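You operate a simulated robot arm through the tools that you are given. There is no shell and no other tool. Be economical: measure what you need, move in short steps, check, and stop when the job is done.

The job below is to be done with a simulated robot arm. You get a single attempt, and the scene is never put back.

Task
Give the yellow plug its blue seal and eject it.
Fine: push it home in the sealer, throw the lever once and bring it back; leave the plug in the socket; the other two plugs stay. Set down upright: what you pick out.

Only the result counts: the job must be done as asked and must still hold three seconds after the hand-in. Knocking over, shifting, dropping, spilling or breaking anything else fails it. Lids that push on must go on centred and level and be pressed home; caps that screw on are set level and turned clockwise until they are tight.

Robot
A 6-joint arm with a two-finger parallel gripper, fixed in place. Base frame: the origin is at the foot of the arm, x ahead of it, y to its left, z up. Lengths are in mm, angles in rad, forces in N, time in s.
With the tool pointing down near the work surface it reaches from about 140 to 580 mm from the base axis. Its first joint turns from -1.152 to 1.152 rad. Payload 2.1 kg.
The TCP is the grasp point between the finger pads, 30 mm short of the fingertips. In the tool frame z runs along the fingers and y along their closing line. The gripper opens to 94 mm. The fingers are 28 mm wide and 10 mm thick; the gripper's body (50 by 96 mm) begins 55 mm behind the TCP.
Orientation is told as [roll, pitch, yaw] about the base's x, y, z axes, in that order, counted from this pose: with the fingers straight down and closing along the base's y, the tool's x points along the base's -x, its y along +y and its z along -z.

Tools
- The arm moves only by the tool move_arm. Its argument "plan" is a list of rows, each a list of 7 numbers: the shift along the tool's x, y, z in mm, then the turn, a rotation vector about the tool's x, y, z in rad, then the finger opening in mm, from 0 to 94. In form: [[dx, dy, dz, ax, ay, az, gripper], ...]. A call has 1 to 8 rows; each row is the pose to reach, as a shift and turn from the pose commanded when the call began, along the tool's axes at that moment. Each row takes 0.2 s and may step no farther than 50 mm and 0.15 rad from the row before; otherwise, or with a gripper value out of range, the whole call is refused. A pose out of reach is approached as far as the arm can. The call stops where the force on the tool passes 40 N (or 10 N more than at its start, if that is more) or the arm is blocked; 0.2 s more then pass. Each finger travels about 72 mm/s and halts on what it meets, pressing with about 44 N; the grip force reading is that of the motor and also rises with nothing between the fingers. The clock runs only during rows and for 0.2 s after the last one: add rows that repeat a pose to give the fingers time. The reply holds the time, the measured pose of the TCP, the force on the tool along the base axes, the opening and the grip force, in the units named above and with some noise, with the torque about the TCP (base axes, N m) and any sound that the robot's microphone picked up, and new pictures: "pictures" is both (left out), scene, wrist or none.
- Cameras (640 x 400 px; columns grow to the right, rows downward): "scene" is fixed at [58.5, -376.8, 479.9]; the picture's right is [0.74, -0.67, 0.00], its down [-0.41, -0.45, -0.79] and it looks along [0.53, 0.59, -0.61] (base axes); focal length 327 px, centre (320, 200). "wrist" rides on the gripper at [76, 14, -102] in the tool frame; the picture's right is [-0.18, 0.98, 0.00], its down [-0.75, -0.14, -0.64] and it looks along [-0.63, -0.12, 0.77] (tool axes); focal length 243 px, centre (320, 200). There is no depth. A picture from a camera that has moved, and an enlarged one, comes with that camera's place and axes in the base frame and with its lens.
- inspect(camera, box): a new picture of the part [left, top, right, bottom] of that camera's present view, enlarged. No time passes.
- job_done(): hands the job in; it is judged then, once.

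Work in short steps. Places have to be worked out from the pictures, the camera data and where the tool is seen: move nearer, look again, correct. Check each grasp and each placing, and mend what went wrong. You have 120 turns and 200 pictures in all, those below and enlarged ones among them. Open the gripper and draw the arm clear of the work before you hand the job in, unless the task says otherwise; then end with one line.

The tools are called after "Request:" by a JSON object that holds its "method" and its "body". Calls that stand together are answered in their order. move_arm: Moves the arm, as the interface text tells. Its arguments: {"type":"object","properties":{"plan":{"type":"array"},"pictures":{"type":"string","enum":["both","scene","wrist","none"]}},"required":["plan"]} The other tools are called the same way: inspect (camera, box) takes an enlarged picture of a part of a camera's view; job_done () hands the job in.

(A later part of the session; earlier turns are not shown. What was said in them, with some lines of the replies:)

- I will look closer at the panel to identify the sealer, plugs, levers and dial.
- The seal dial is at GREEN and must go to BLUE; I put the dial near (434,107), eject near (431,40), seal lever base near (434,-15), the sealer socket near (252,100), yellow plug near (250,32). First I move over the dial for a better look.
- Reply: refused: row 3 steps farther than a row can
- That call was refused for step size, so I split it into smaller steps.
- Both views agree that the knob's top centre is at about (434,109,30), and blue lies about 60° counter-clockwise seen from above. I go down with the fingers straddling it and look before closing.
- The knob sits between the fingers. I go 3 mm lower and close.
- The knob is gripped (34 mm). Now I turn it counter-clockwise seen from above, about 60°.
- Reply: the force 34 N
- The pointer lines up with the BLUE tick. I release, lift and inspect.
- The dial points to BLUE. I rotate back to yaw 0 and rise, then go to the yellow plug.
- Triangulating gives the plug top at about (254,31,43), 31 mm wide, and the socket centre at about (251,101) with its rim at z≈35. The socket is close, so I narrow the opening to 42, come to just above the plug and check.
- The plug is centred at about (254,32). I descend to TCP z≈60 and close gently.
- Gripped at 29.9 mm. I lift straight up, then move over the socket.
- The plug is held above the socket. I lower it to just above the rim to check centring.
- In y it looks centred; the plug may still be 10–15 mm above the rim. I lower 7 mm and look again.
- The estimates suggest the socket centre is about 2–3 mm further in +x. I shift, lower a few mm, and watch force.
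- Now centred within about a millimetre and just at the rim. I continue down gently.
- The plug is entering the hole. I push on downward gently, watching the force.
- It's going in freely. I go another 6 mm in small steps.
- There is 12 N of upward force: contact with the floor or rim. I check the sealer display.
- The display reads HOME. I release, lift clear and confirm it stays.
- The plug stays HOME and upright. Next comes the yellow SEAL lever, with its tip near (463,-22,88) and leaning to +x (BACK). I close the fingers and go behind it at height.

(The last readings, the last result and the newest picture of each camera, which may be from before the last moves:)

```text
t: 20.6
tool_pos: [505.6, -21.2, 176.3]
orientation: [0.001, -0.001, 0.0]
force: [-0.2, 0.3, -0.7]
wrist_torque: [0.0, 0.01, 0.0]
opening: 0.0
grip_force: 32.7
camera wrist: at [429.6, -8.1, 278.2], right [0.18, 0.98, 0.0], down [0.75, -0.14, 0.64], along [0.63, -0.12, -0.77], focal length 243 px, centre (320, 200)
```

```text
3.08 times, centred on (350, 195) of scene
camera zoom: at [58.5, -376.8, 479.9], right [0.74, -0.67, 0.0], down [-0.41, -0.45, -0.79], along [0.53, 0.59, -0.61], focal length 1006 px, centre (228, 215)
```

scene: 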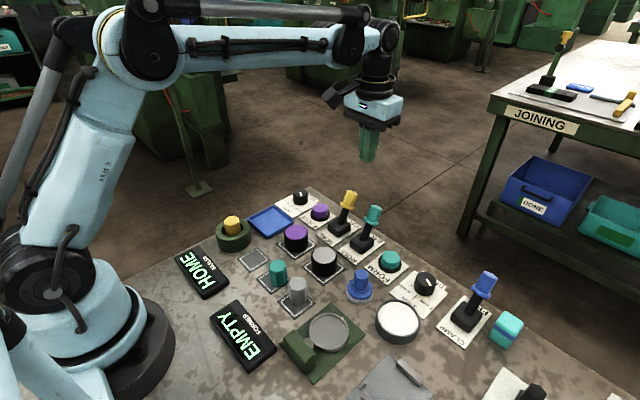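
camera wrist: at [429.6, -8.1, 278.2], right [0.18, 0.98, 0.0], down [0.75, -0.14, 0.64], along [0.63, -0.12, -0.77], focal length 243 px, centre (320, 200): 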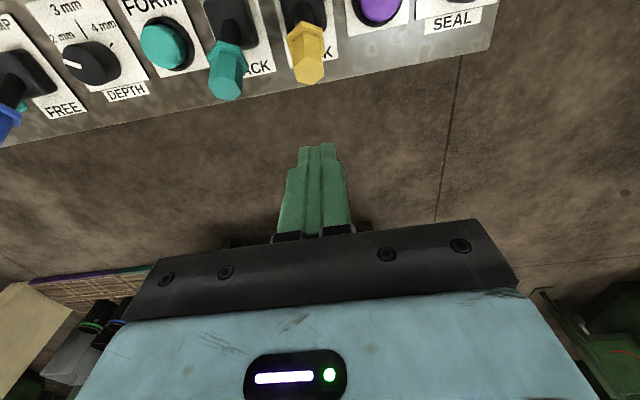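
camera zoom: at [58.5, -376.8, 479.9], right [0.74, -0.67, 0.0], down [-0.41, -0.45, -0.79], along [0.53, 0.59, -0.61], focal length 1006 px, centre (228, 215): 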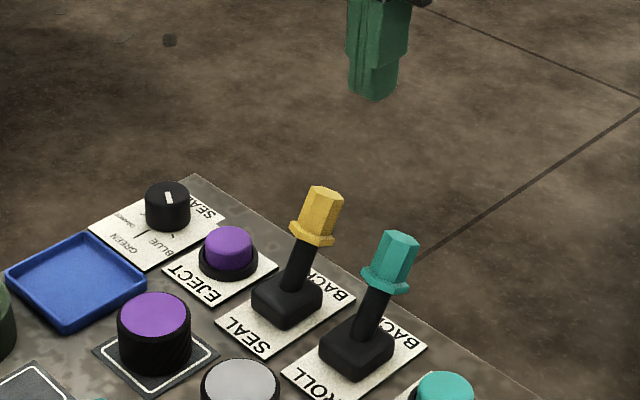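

The lever tip is near (467,-23,86), so there is about 14 mm clearance behind it. I lower to tips at z≈70 and check.

Request:
{"method": "move_arm", "body": {"plan": [[-2, -1, 40, 0, 0, 0, 0], [-2, -1, 76, 0, 0, 0, 0], [-2, -1, 76, 0, 0, 0, 0]]}}

Request:
{"method": "inspect", "body": {"camera": "scene", "box": [290, 130, 410, 260]}}

```text
t: 21.4
tool_pos: [506.5, -23.5, 101.8]
orientation: [-0.001, 0.0, -0.001]
force: [-0.5, -0.3, -0.2]
wrist_torque: [0.01, -0.01, 0.0]
opening: 0.0
grip_force: 33.4
camera wrist: at [430.3, -9.4, 203.9], right [0.18, 0.98, 0.0], down [0.75, -0.14, 0.64], along [0.63, -0.12, -0.77], focal length 243 px, centre (320, 200)
```

scene: 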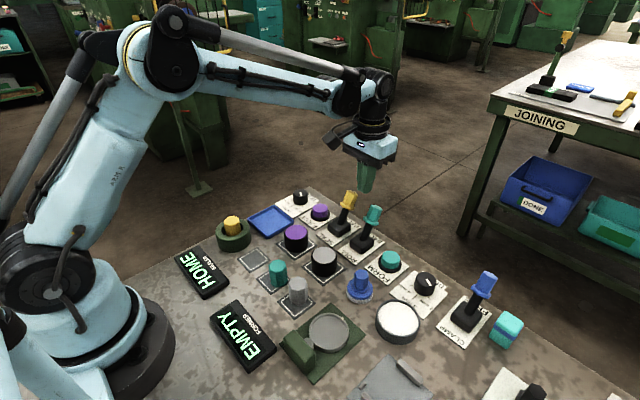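
wrist: 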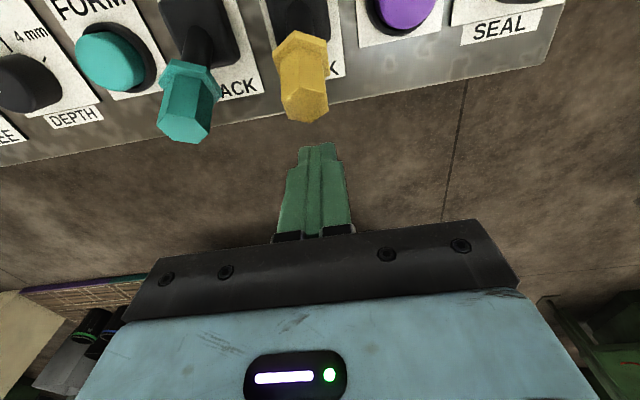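

```text
3.08 times, centred on (350, 195) of scene
camera zoom: at [58.5, -376.8, 479.9], right [0.74, -0.67, 0.0], down [-0.41, -0.45, -0.79], along [0.53, 0.59, -0.61], focal length 1006 px, centre (228, 215)
```

zoom: 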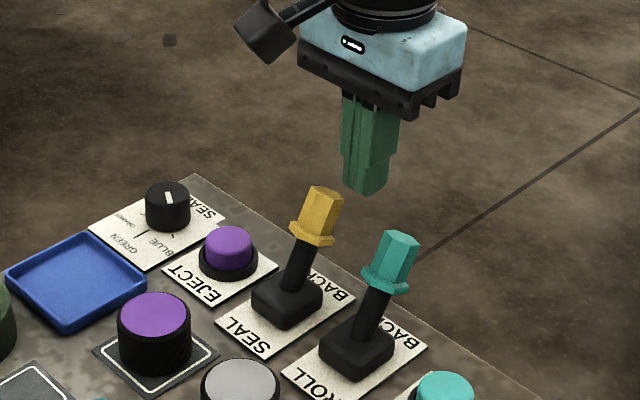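

Clear behind the lever. I shift slightly to y≈-25, lower a bit more, and push toward -x.

Request:
{"method": "move_arm", "body": {"plan": [[0, -1.5, 6, 0, 0, 0, 0], [10, -1.5, 6, 0, 0, 0, 0], [18, -1.5, 6, 0, 0, 0, 0], [26, -1.5, 6, 0, 0, 0, 0], [34, -1.5, 6, 0, 0, 0, 0], [42, -1.5, 6, 0, 0, 0, 0], [42, -1.5, 6, 0, 0, 0, 0]]}}

Request:
{"method": "inspect", "body": {"camera": "scene", "box": [290, 130, 410, 260]}}

```text
t: 23.0
tool_pos: [462.0, -21.7, 97.1]
orientation: [0.0, 0.001, -0.001]
force: [-0.4, 0.5, 0.2]
wrist_torque: [-0.01, -0.01, -0.02]
opening: 0.2
grip_force: 33.2
camera wrist: at [386.0, -8.4, 199.6], right [0.18, 0.98, 0.0], down [0.75, -0.14, 0.64], along [0.63, -0.12, -0.77], focal length 243 px, centre (320, 200)
```

scene: 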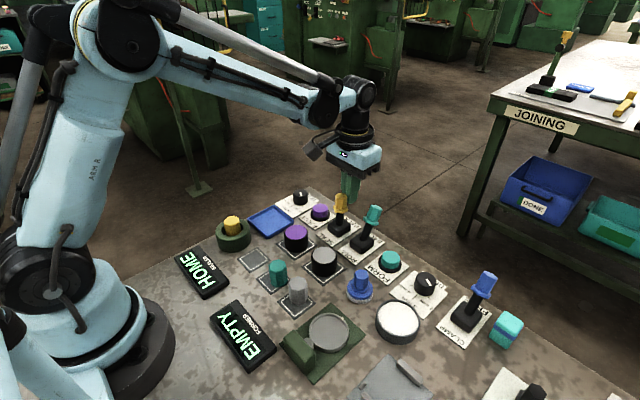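
wrist: 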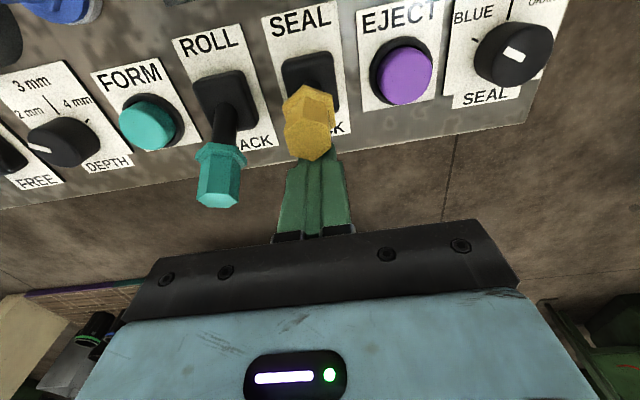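

```text
3.08 times, centred on (350, 195) of scene
camera zoom: at [58.5, -376.8, 479.9], right [0.74, -0.67, 0.0], down [-0.41, -0.45, -0.79], along [0.53, 0.59, -0.61], focal length 1006 px, centre (228, 215)
```

zoom: 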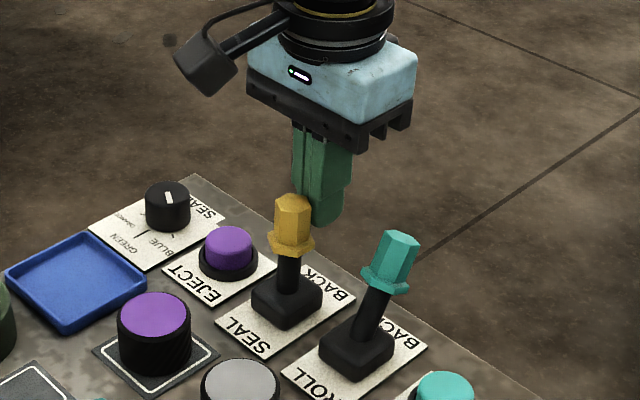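

The lever is near upright with low resistance. I continue pushing toward SEAL.

Request:
{"method": "move_arm", "body": {"plan": [[7, -2, 0, 0, 0, 0, 0], [14, -2, 0, 0, 0, 0, 0], [21, -2, 0, 0, 0, 0, 0], [27, -2, 0, 0, 0, 0, 0], [32, -2, 0, 0, 0, 0, 0], [32, -2, 0, 0, 0, 0, 0]]}}

Request:
{"method": "inspect", "body": {"camera": "scene", "box": [290, 130, 410, 260]}}

Request:
{"method": "inspect", "body": {"camera": "scene", "box": [165, 190, 285, 310]}}

```text
t: 24.3
tool_pos: [435.6, -25.2, 99.3]
orientation: [0.002, -0.017, 0.0]
force: [3.7, 0.2, 3.2]
wrist_torque: [0.03, -0.08, 0.02]
opening: 0.0
grip_force: 32.7
stopped in row 6: the force on the tool passed its limit at 41 N (the readings are from after the stop); the commanded pose is now the measured one
camera wrist: at [357.4, -10.4, 199.0], right [0.18, 0.98, 0.0], down [0.74, -0.14, 0.66], along [0.64, -0.12, -0.76], focal length 243 px, centre (320, 200)
```

scene: 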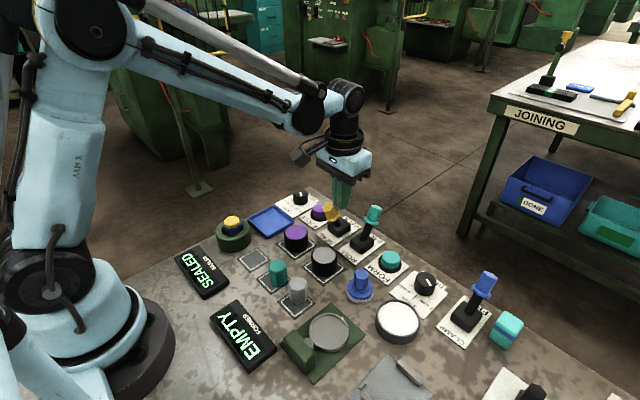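
wrist: 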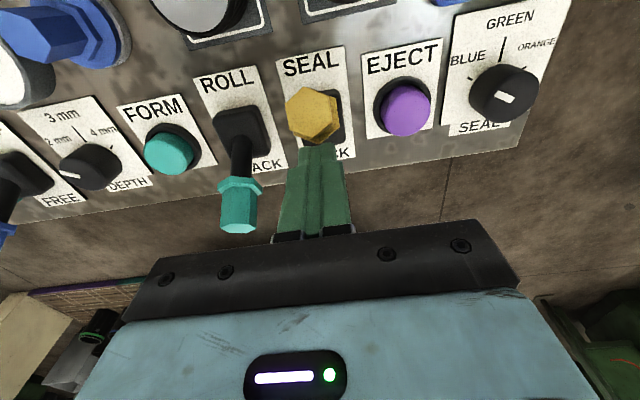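

```text
3.08 times, centred on (350, 195) of scene
camera zoom: at [58.5, -376.8, 480.0], right [0.74, -0.67, 0.0], down [-0.41, -0.45, -0.79], along [0.53, 0.59, -0.61], focal length 1006 px, centre (228, 215)
```

zoom: 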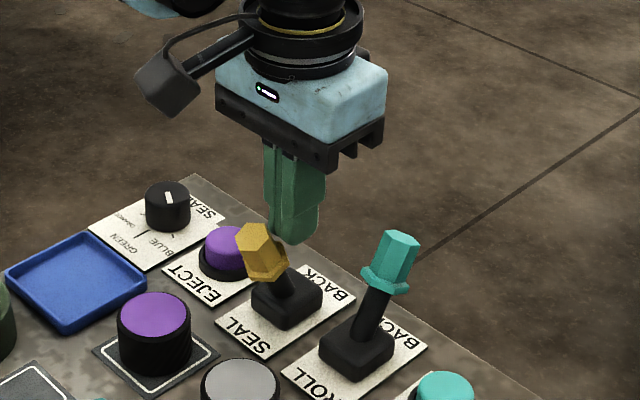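

```text
3.33 times, centred on (225, 250) of scene
camera zoom: at [58.5, -376.8, 480.0], right [0.74, -0.67, 0.0], down [-0.41, -0.45, -0.79], along [0.53, 0.59, -0.61], focal length 1090 px, centre (637, 33)
```

zoom: 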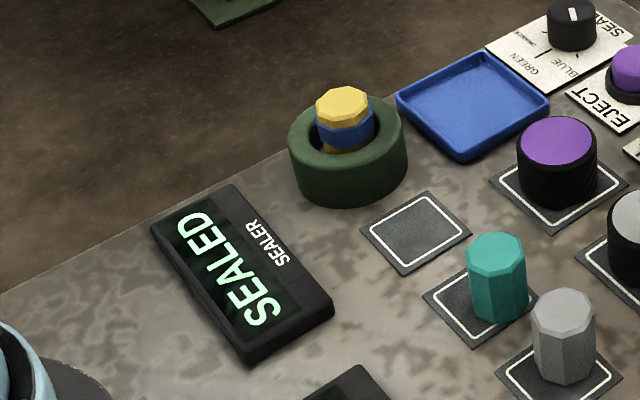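

SEALED, and the blue band is on. Now I back off, go over the lever to its -x side.

Request:
{"method": "move_arm", "body": {"plan": [[-8, 2, 0, 0, 0.017, 0, 0], [-8, 2, -45, 0, 0.017, 0, 0], [0, 2, -65, 0, 0.017, 0, 0], [38, 2, -65, 0, 0.017, 0, 0], [76, 2, -65, 0, 0.017, 0, 0], [76, 2, -65, 0, 0.017, 0, 0]]}}

Request:
{"method": "inspect", "body": {"camera": "scene", "box": [270, 130, 390, 260]}}

```text
t: 25.7
tool_pos: [358.3, -21.8, 161.8]
orientation: [0.002, 0.0, 0.0]
force: [-0.9, -0.6, 0.5]
wrist_torque: [0.0, -0.01, 0.0]
opening: 0.1
grip_force: 32.7
camera wrist: at [283.3, -8.0, 263.2], right [0.18, 0.98, 0.0], down [0.75, -0.14, 0.64], along [0.63, -0.12, -0.77], focal length 243 px, centre (320, 200)
```

scene: 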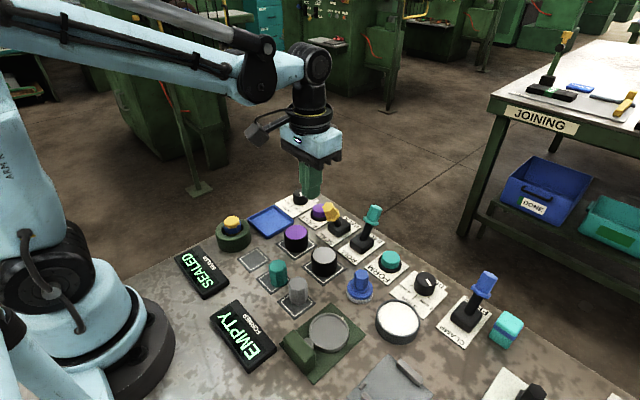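
wrist: 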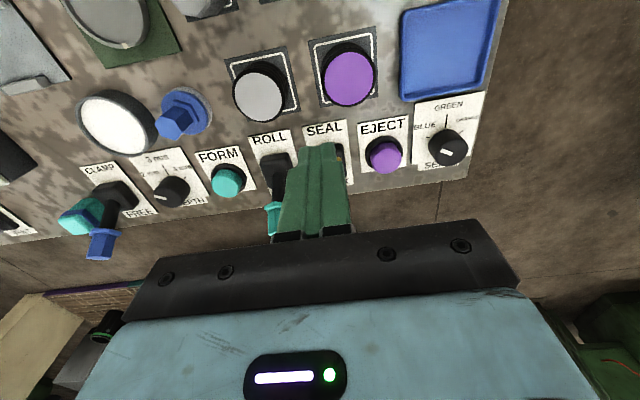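

```text
3.08 times, centred on (330, 195) of scene
camera zoom: at [58.5, -376.8, 479.9], right [0.74, -0.67, 0.0], down [-0.41, -0.45, -0.79], along [0.53, 0.59, -0.61], focal length 1006 px, centre (289, 215)
```

zoom: 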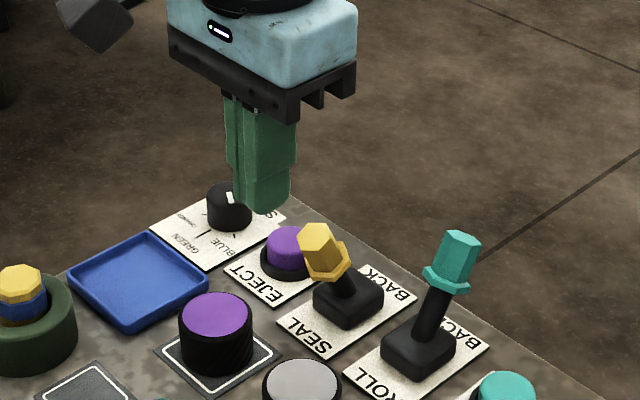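

I lower on the -x side of the lever, with tips at z≈66, staying above the jars.

Request:
{"method": "move_arm", "body": {"plan": [[-1, -1, 35, 0, 0, 0, 0], [-1, -1, 64, 0, 0, 0, 0], [-1, -1, 64, 0, 0, 0, 0]]}}

Request:
{"method": "inspect", "body": {"camera": "scene", "box": [270, 130, 390, 260]}}

```text
t: 26.5
tool_pos: [360.9, -22.8, 96.7]
orientation: [0.004, 0.001, 0.0]
force: [0.1, -0.1, -0.2]
wrist_torque: [0.03, -0.01, 0.0]
opening: 0.0
grip_force: 33.2
camera wrist: at [285.3, -9.4, 198.9], right [0.18, 0.98, 0.0], down [0.75, -0.14, 0.64], along [0.63, -0.12, -0.77], focal length 243 px, centre (320, 200)
```

scene: 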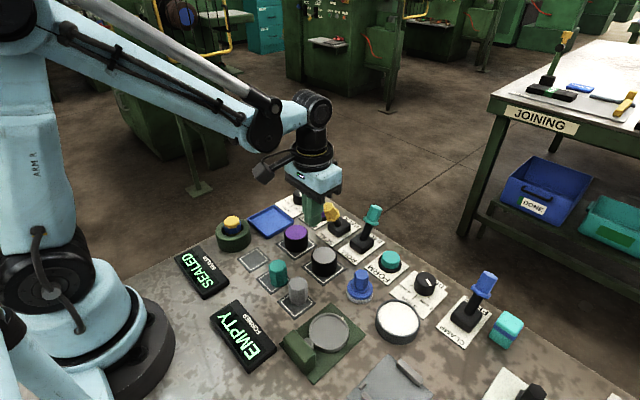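
wrist: 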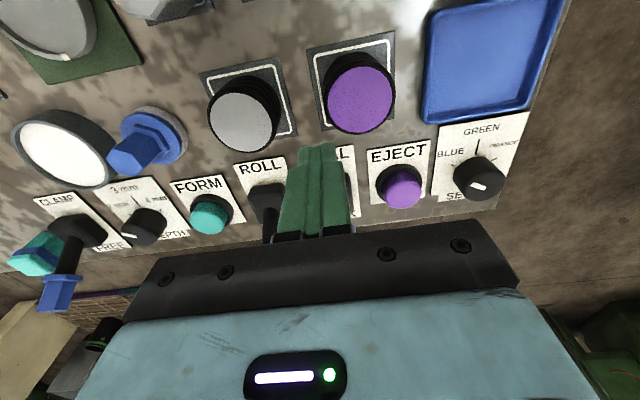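

```text
3.08 times, centred on (330, 195) of scene
camera zoom: at [58.5, -376.8, 479.9], right [0.74, -0.67, 0.0], down [-0.41, -0.45, -0.79], along [0.53, 0.59, -0.61], focal length 1006 px, centre (289, 215)
```

zoom: 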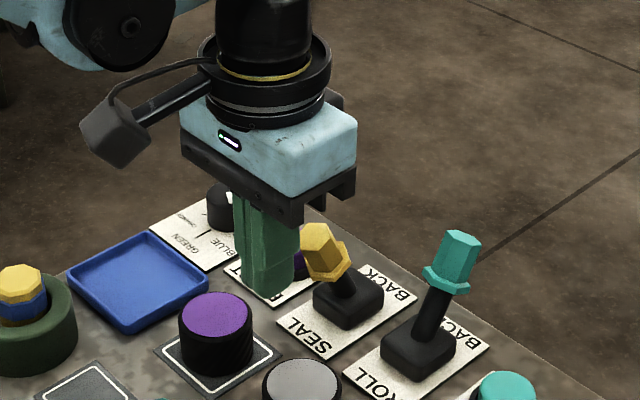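

The fingers are directly in front of the knob. I push toward +x (BACK).

Request:
{"method": "move_arm", "body": {"plan": [[-10, 0, 0, 0, 0, 0, 0], [-20, 0, 0, 0, 0, 0, 0], [-28, 0, 0, 0, 0, 0, 0], [-36, 0, 0, 0, 0, 0, 0], [-44, 0, 0, 0, 0, 0, 0], [-52, 0, 0, 0, 0, 0, 0], [-58, 0, 0, 0, 0, 0, 0], [-58, 0, 0, 0, 0, 0, 0]], "pictures": "none"}}

Request:
{"method": "inspect", "body": {"camera": "scene", "box": [270, 130, 390, 260]}}

```text
t: 28.3
tool_pos: [417.0, -23.3, 96.6]
orientation: [0.002, 0.001, -0.001]
force: [0.3, 0.7, -0.1]
wrist_torque: [0.0, 0.01, 0.0]
opening: 0.0
grip_force: 32.9
```

```text
3.08 times, centred on (330, 195) of scene
camera zoom: at [58.5, -376.8, 479.9], right [0.74, -0.67, 0.0], down [-0.41, -0.45, -0.79], along [0.53, 0.59, -0.61], focal length 1006 px, centre (289, 215)
```

zoom: 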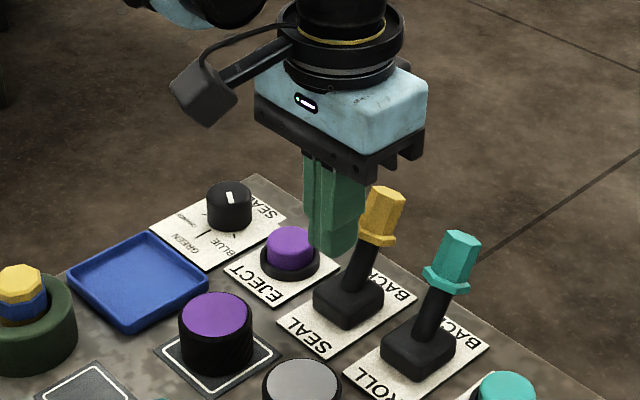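

The lever snapped back to its original BACK pose. Next I go above the EJECT button, near (431,41,25), fingers closed.

Request:
{"method": "move_arm", "body": {"plan": [[20, 0, 0, 0, 0, 0, 0], [20, 10, -30, 0, 0, 0, 0], [5, 45, -30, 0, 0, 0, 0], [-14, 64, -10, 0, 0, 0, 0], [-14, 64, 15, 0, 0, 0, 0], [-14, 64, 15, 0, 0, 0, 0]]}}

Request:
{"method": "inspect", "body": {"camera": "scene", "box": [270, 150, 390, 260]}}

Request:
{"method": "inspect", "body": {"camera": "scene", "box": [165, 190, 285, 310]}}

```text
t: 29.7
tool_pos: [428.3, 41.0, 84.2]
orientation: [0.002, -0.001, -0.001]
force: [0.3, 0.8, -0.1]
wrist_torque: [0.02, -0.01, -0.02]
opening: 0.0
grip_force: 33.1
camera wrist: at [352.3, 55.3, 185.8], right [0.18, 0.98, 0.0], down [0.75, -0.14, 0.64], along [0.63, -0.12, -0.77], focal length 243 px, centre (320, 200)
```

scene: 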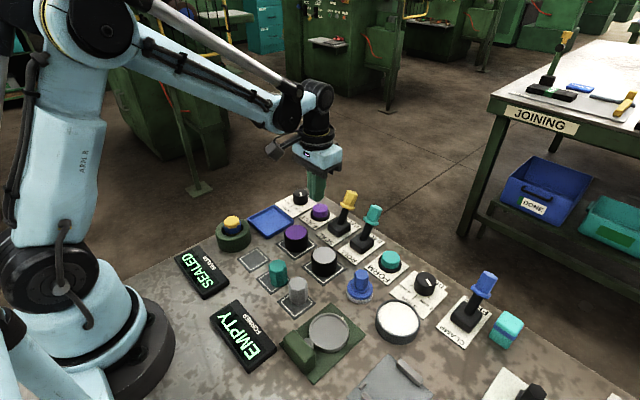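
wrist: 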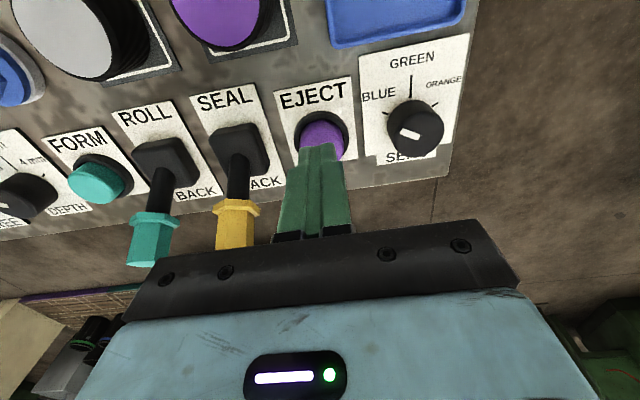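

```text
3.64 times, centred on (330, 205) of scene
camera zoom: at [58.5, -376.8, 479.9], right [0.74, -0.67, 0.0], down [-0.41, -0.45, -0.79], along [0.53, 0.59, -0.61], focal length 1189 px, centre (284, 182)
```

zoom: 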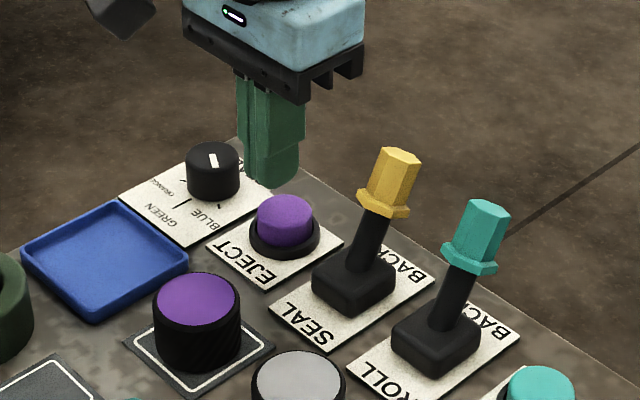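

```text
3.33 times, centred on (225, 250) of scene
camera zoom: at [58.5, -376.8, 479.9], right [0.74, -0.67, 0.0], down [-0.41, -0.45, -0.79], along [0.53, 0.59, -0.61], focal length 1090 px, centre (637, 33)
```

zoom: 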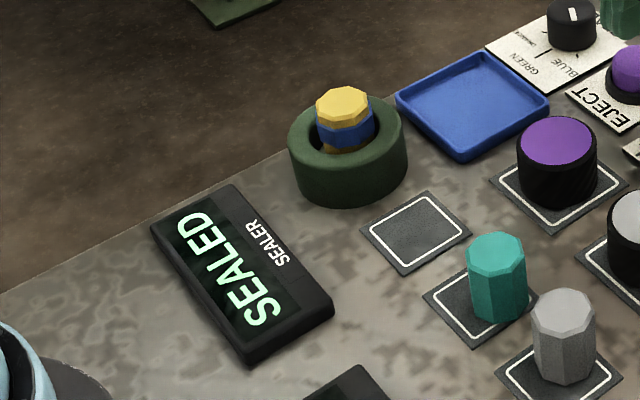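

I align to (430,42.5) and press straight down in small steps.

Request:
{"method": "move_arm", "body": {"plan": [[-1.5, 1.5, 12, 0, 0, 0, 0], [-1.5, 1.5, 23, 0, 0, 0, 0], [-1.5, 1.5, 27, 0, 0, 0, 0], [-1.5, 1.5, 30, 0, 0, 0, 0], [-1.5, 1.5, 33, 0, 0, 0, 0], [-1.5, 1.5, 35, 0, 0, 0, 0]]}}

Request:
{"method": "inspect", "body": {"camera": "scene", "box": [165, 190, 285, 310]}}

Request:
{"method": "inspect", "body": {"camera": "scene", "box": [270, 150, 390, 260]}}

```text
t: 31.1
tool_pos: [431.8, 43.2, 49.0]
orientation: [0.004, 0.0, 0.0]
force: [0.9, -0.1, 26.5]
wrist_torque: [0.02, -0.08, -0.07]
opening: 0.2
grip_force: 32.8
heard: click
camera wrist: at [356.3, 56.7, 150.3], right [0.18, 0.98, 0.0], down [0.75, -0.14, 0.64], along [0.63, -0.12, -0.77], focal length 243 px, centre (320, 200)
```

scene: 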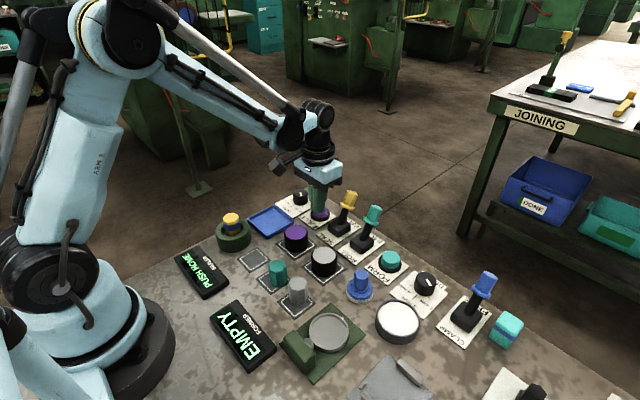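
wrist: 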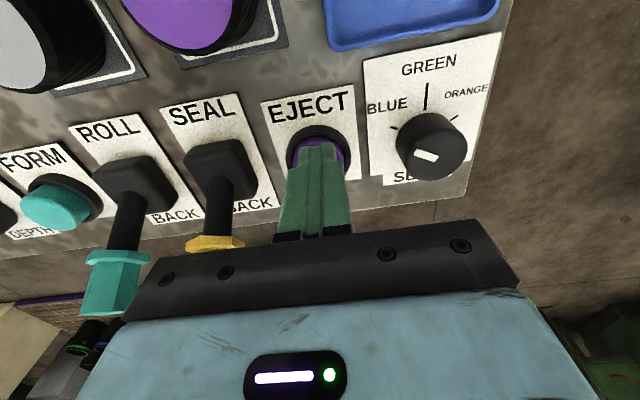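

```text
3.33 times, centred on (225, 250) of scene
camera zoom: at [58.4, -376.8, 480.0], right [0.74, -0.67, 0.0], down [-0.41, -0.45, -0.79], along [0.53, 0.59, -0.61], focal length 1090 px, centre (637, 33)
```

zoom: 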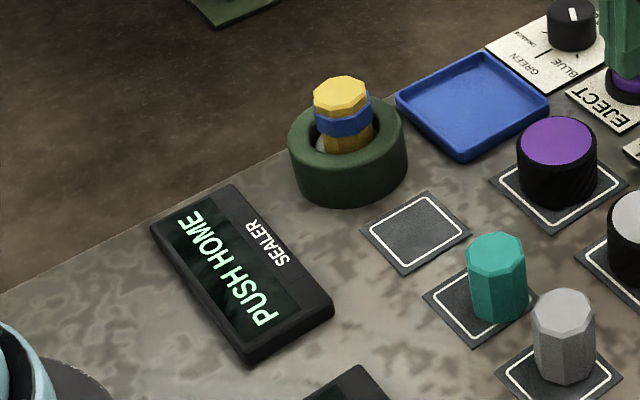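

```text
3.64 times, centred on (330, 205) of scene
camera zoom: at [58.4, -376.8, 480.0], right [0.74, -0.67, 0.0], down [-0.41, -0.45, -0.79], along [0.53, 0.59, -0.61], focal length 1189 px, centre (284, 182)
```

zoom: 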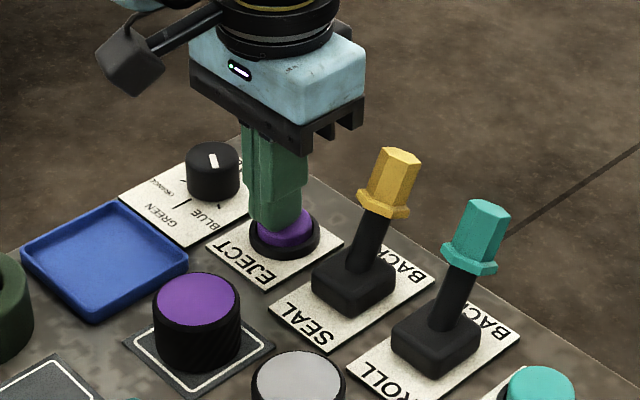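

It clicked and ejected: the plug rose in the socket with its blue band. I lift off, open and draw clear.

Request:
{"method": "move_arm", "body": {"plan": [[0, 0, -10, 0, 0, 0, 0], [0, 0, -50, 0, 0, 0, 0], [0, 0, -95, 0, 0, 0, 30], [0, 0, -140, 0, 0, 0, 60], [0, 0, -180, 0, 0, 0, 60], [0, 0, -180, 0, 0, 0, 60]]}}

Request:
{"method": "inspect", "body": {"camera": "scene", "box": [165, 190, 285, 310]}}

Request:
{"method": "inspect", "body": {"camera": "scene", "box": [270, 150, 390, 260]}}

```text
t: 32.5
tool_pos: [434.7, 41.4, 229.6]
orientation: [0.001, 0.001, 0.0]
force: [0.2, 0.8, 0.2]
wrist_torque: [-0.01, 0.01, 0.01]
opening: 60.1
grip_force: 0.1
camera wrist: at [357.8, 55.7, 331.5], right [0.18, 0.98, 0.0], down [0.75, -0.14, 0.64], along [0.63, -0.12, -0.77], focal length 243 px, centre (320, 200)
```

scene: 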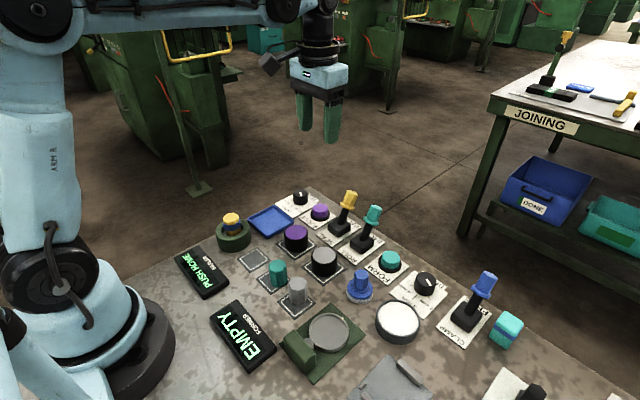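
wrist: 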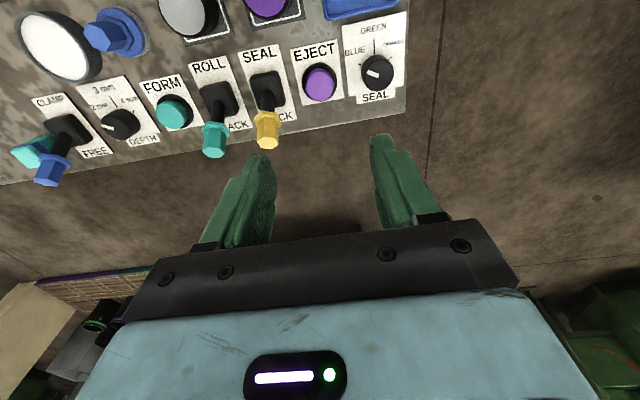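

```text
3.33 times, centred on (225, 250) of scene
camera zoom: at [58.5, -376.8, 479.9], right [0.74, -0.67, 0.0], down [-0.41, -0.45, -0.79], along [0.53, 0.59, -0.61], focal length 1090 px, centre (637, 33)
```

zoom: 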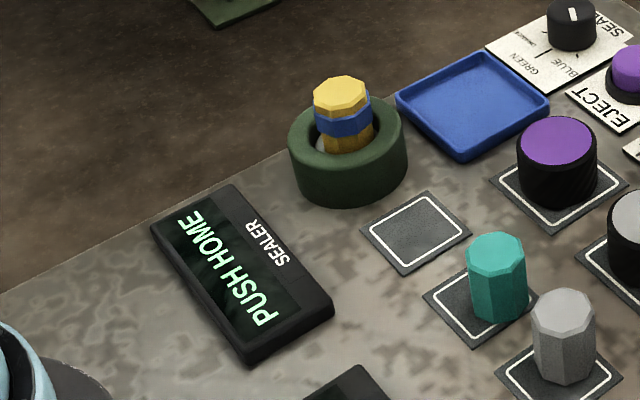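

```text
3.64 times, centred on (330, 205) of scene
camera zoom: at [58.5, -376.8, 479.9], right [0.74, -0.67, 0.0], down [-0.41, -0.45, -0.79], along [0.53, 0.59, -0.61], focal length 1189 px, centre (284, 182)
```

zoom: 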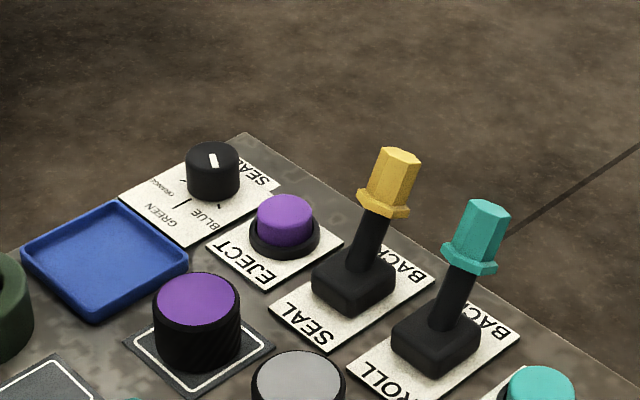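

The blue band is on, the plug is ejected and standing in the socket, the lever is back, the button is released, and the arm is clear. I'm handing in.

Request:
{"method": "job_done", "body": {}}

```text
The job is handed in.
```

The yellow plug has its blue seal, has been ejected and is standing upright in the sealer socket. The seal lever is back at BACK, and the other two plugs were not touched.
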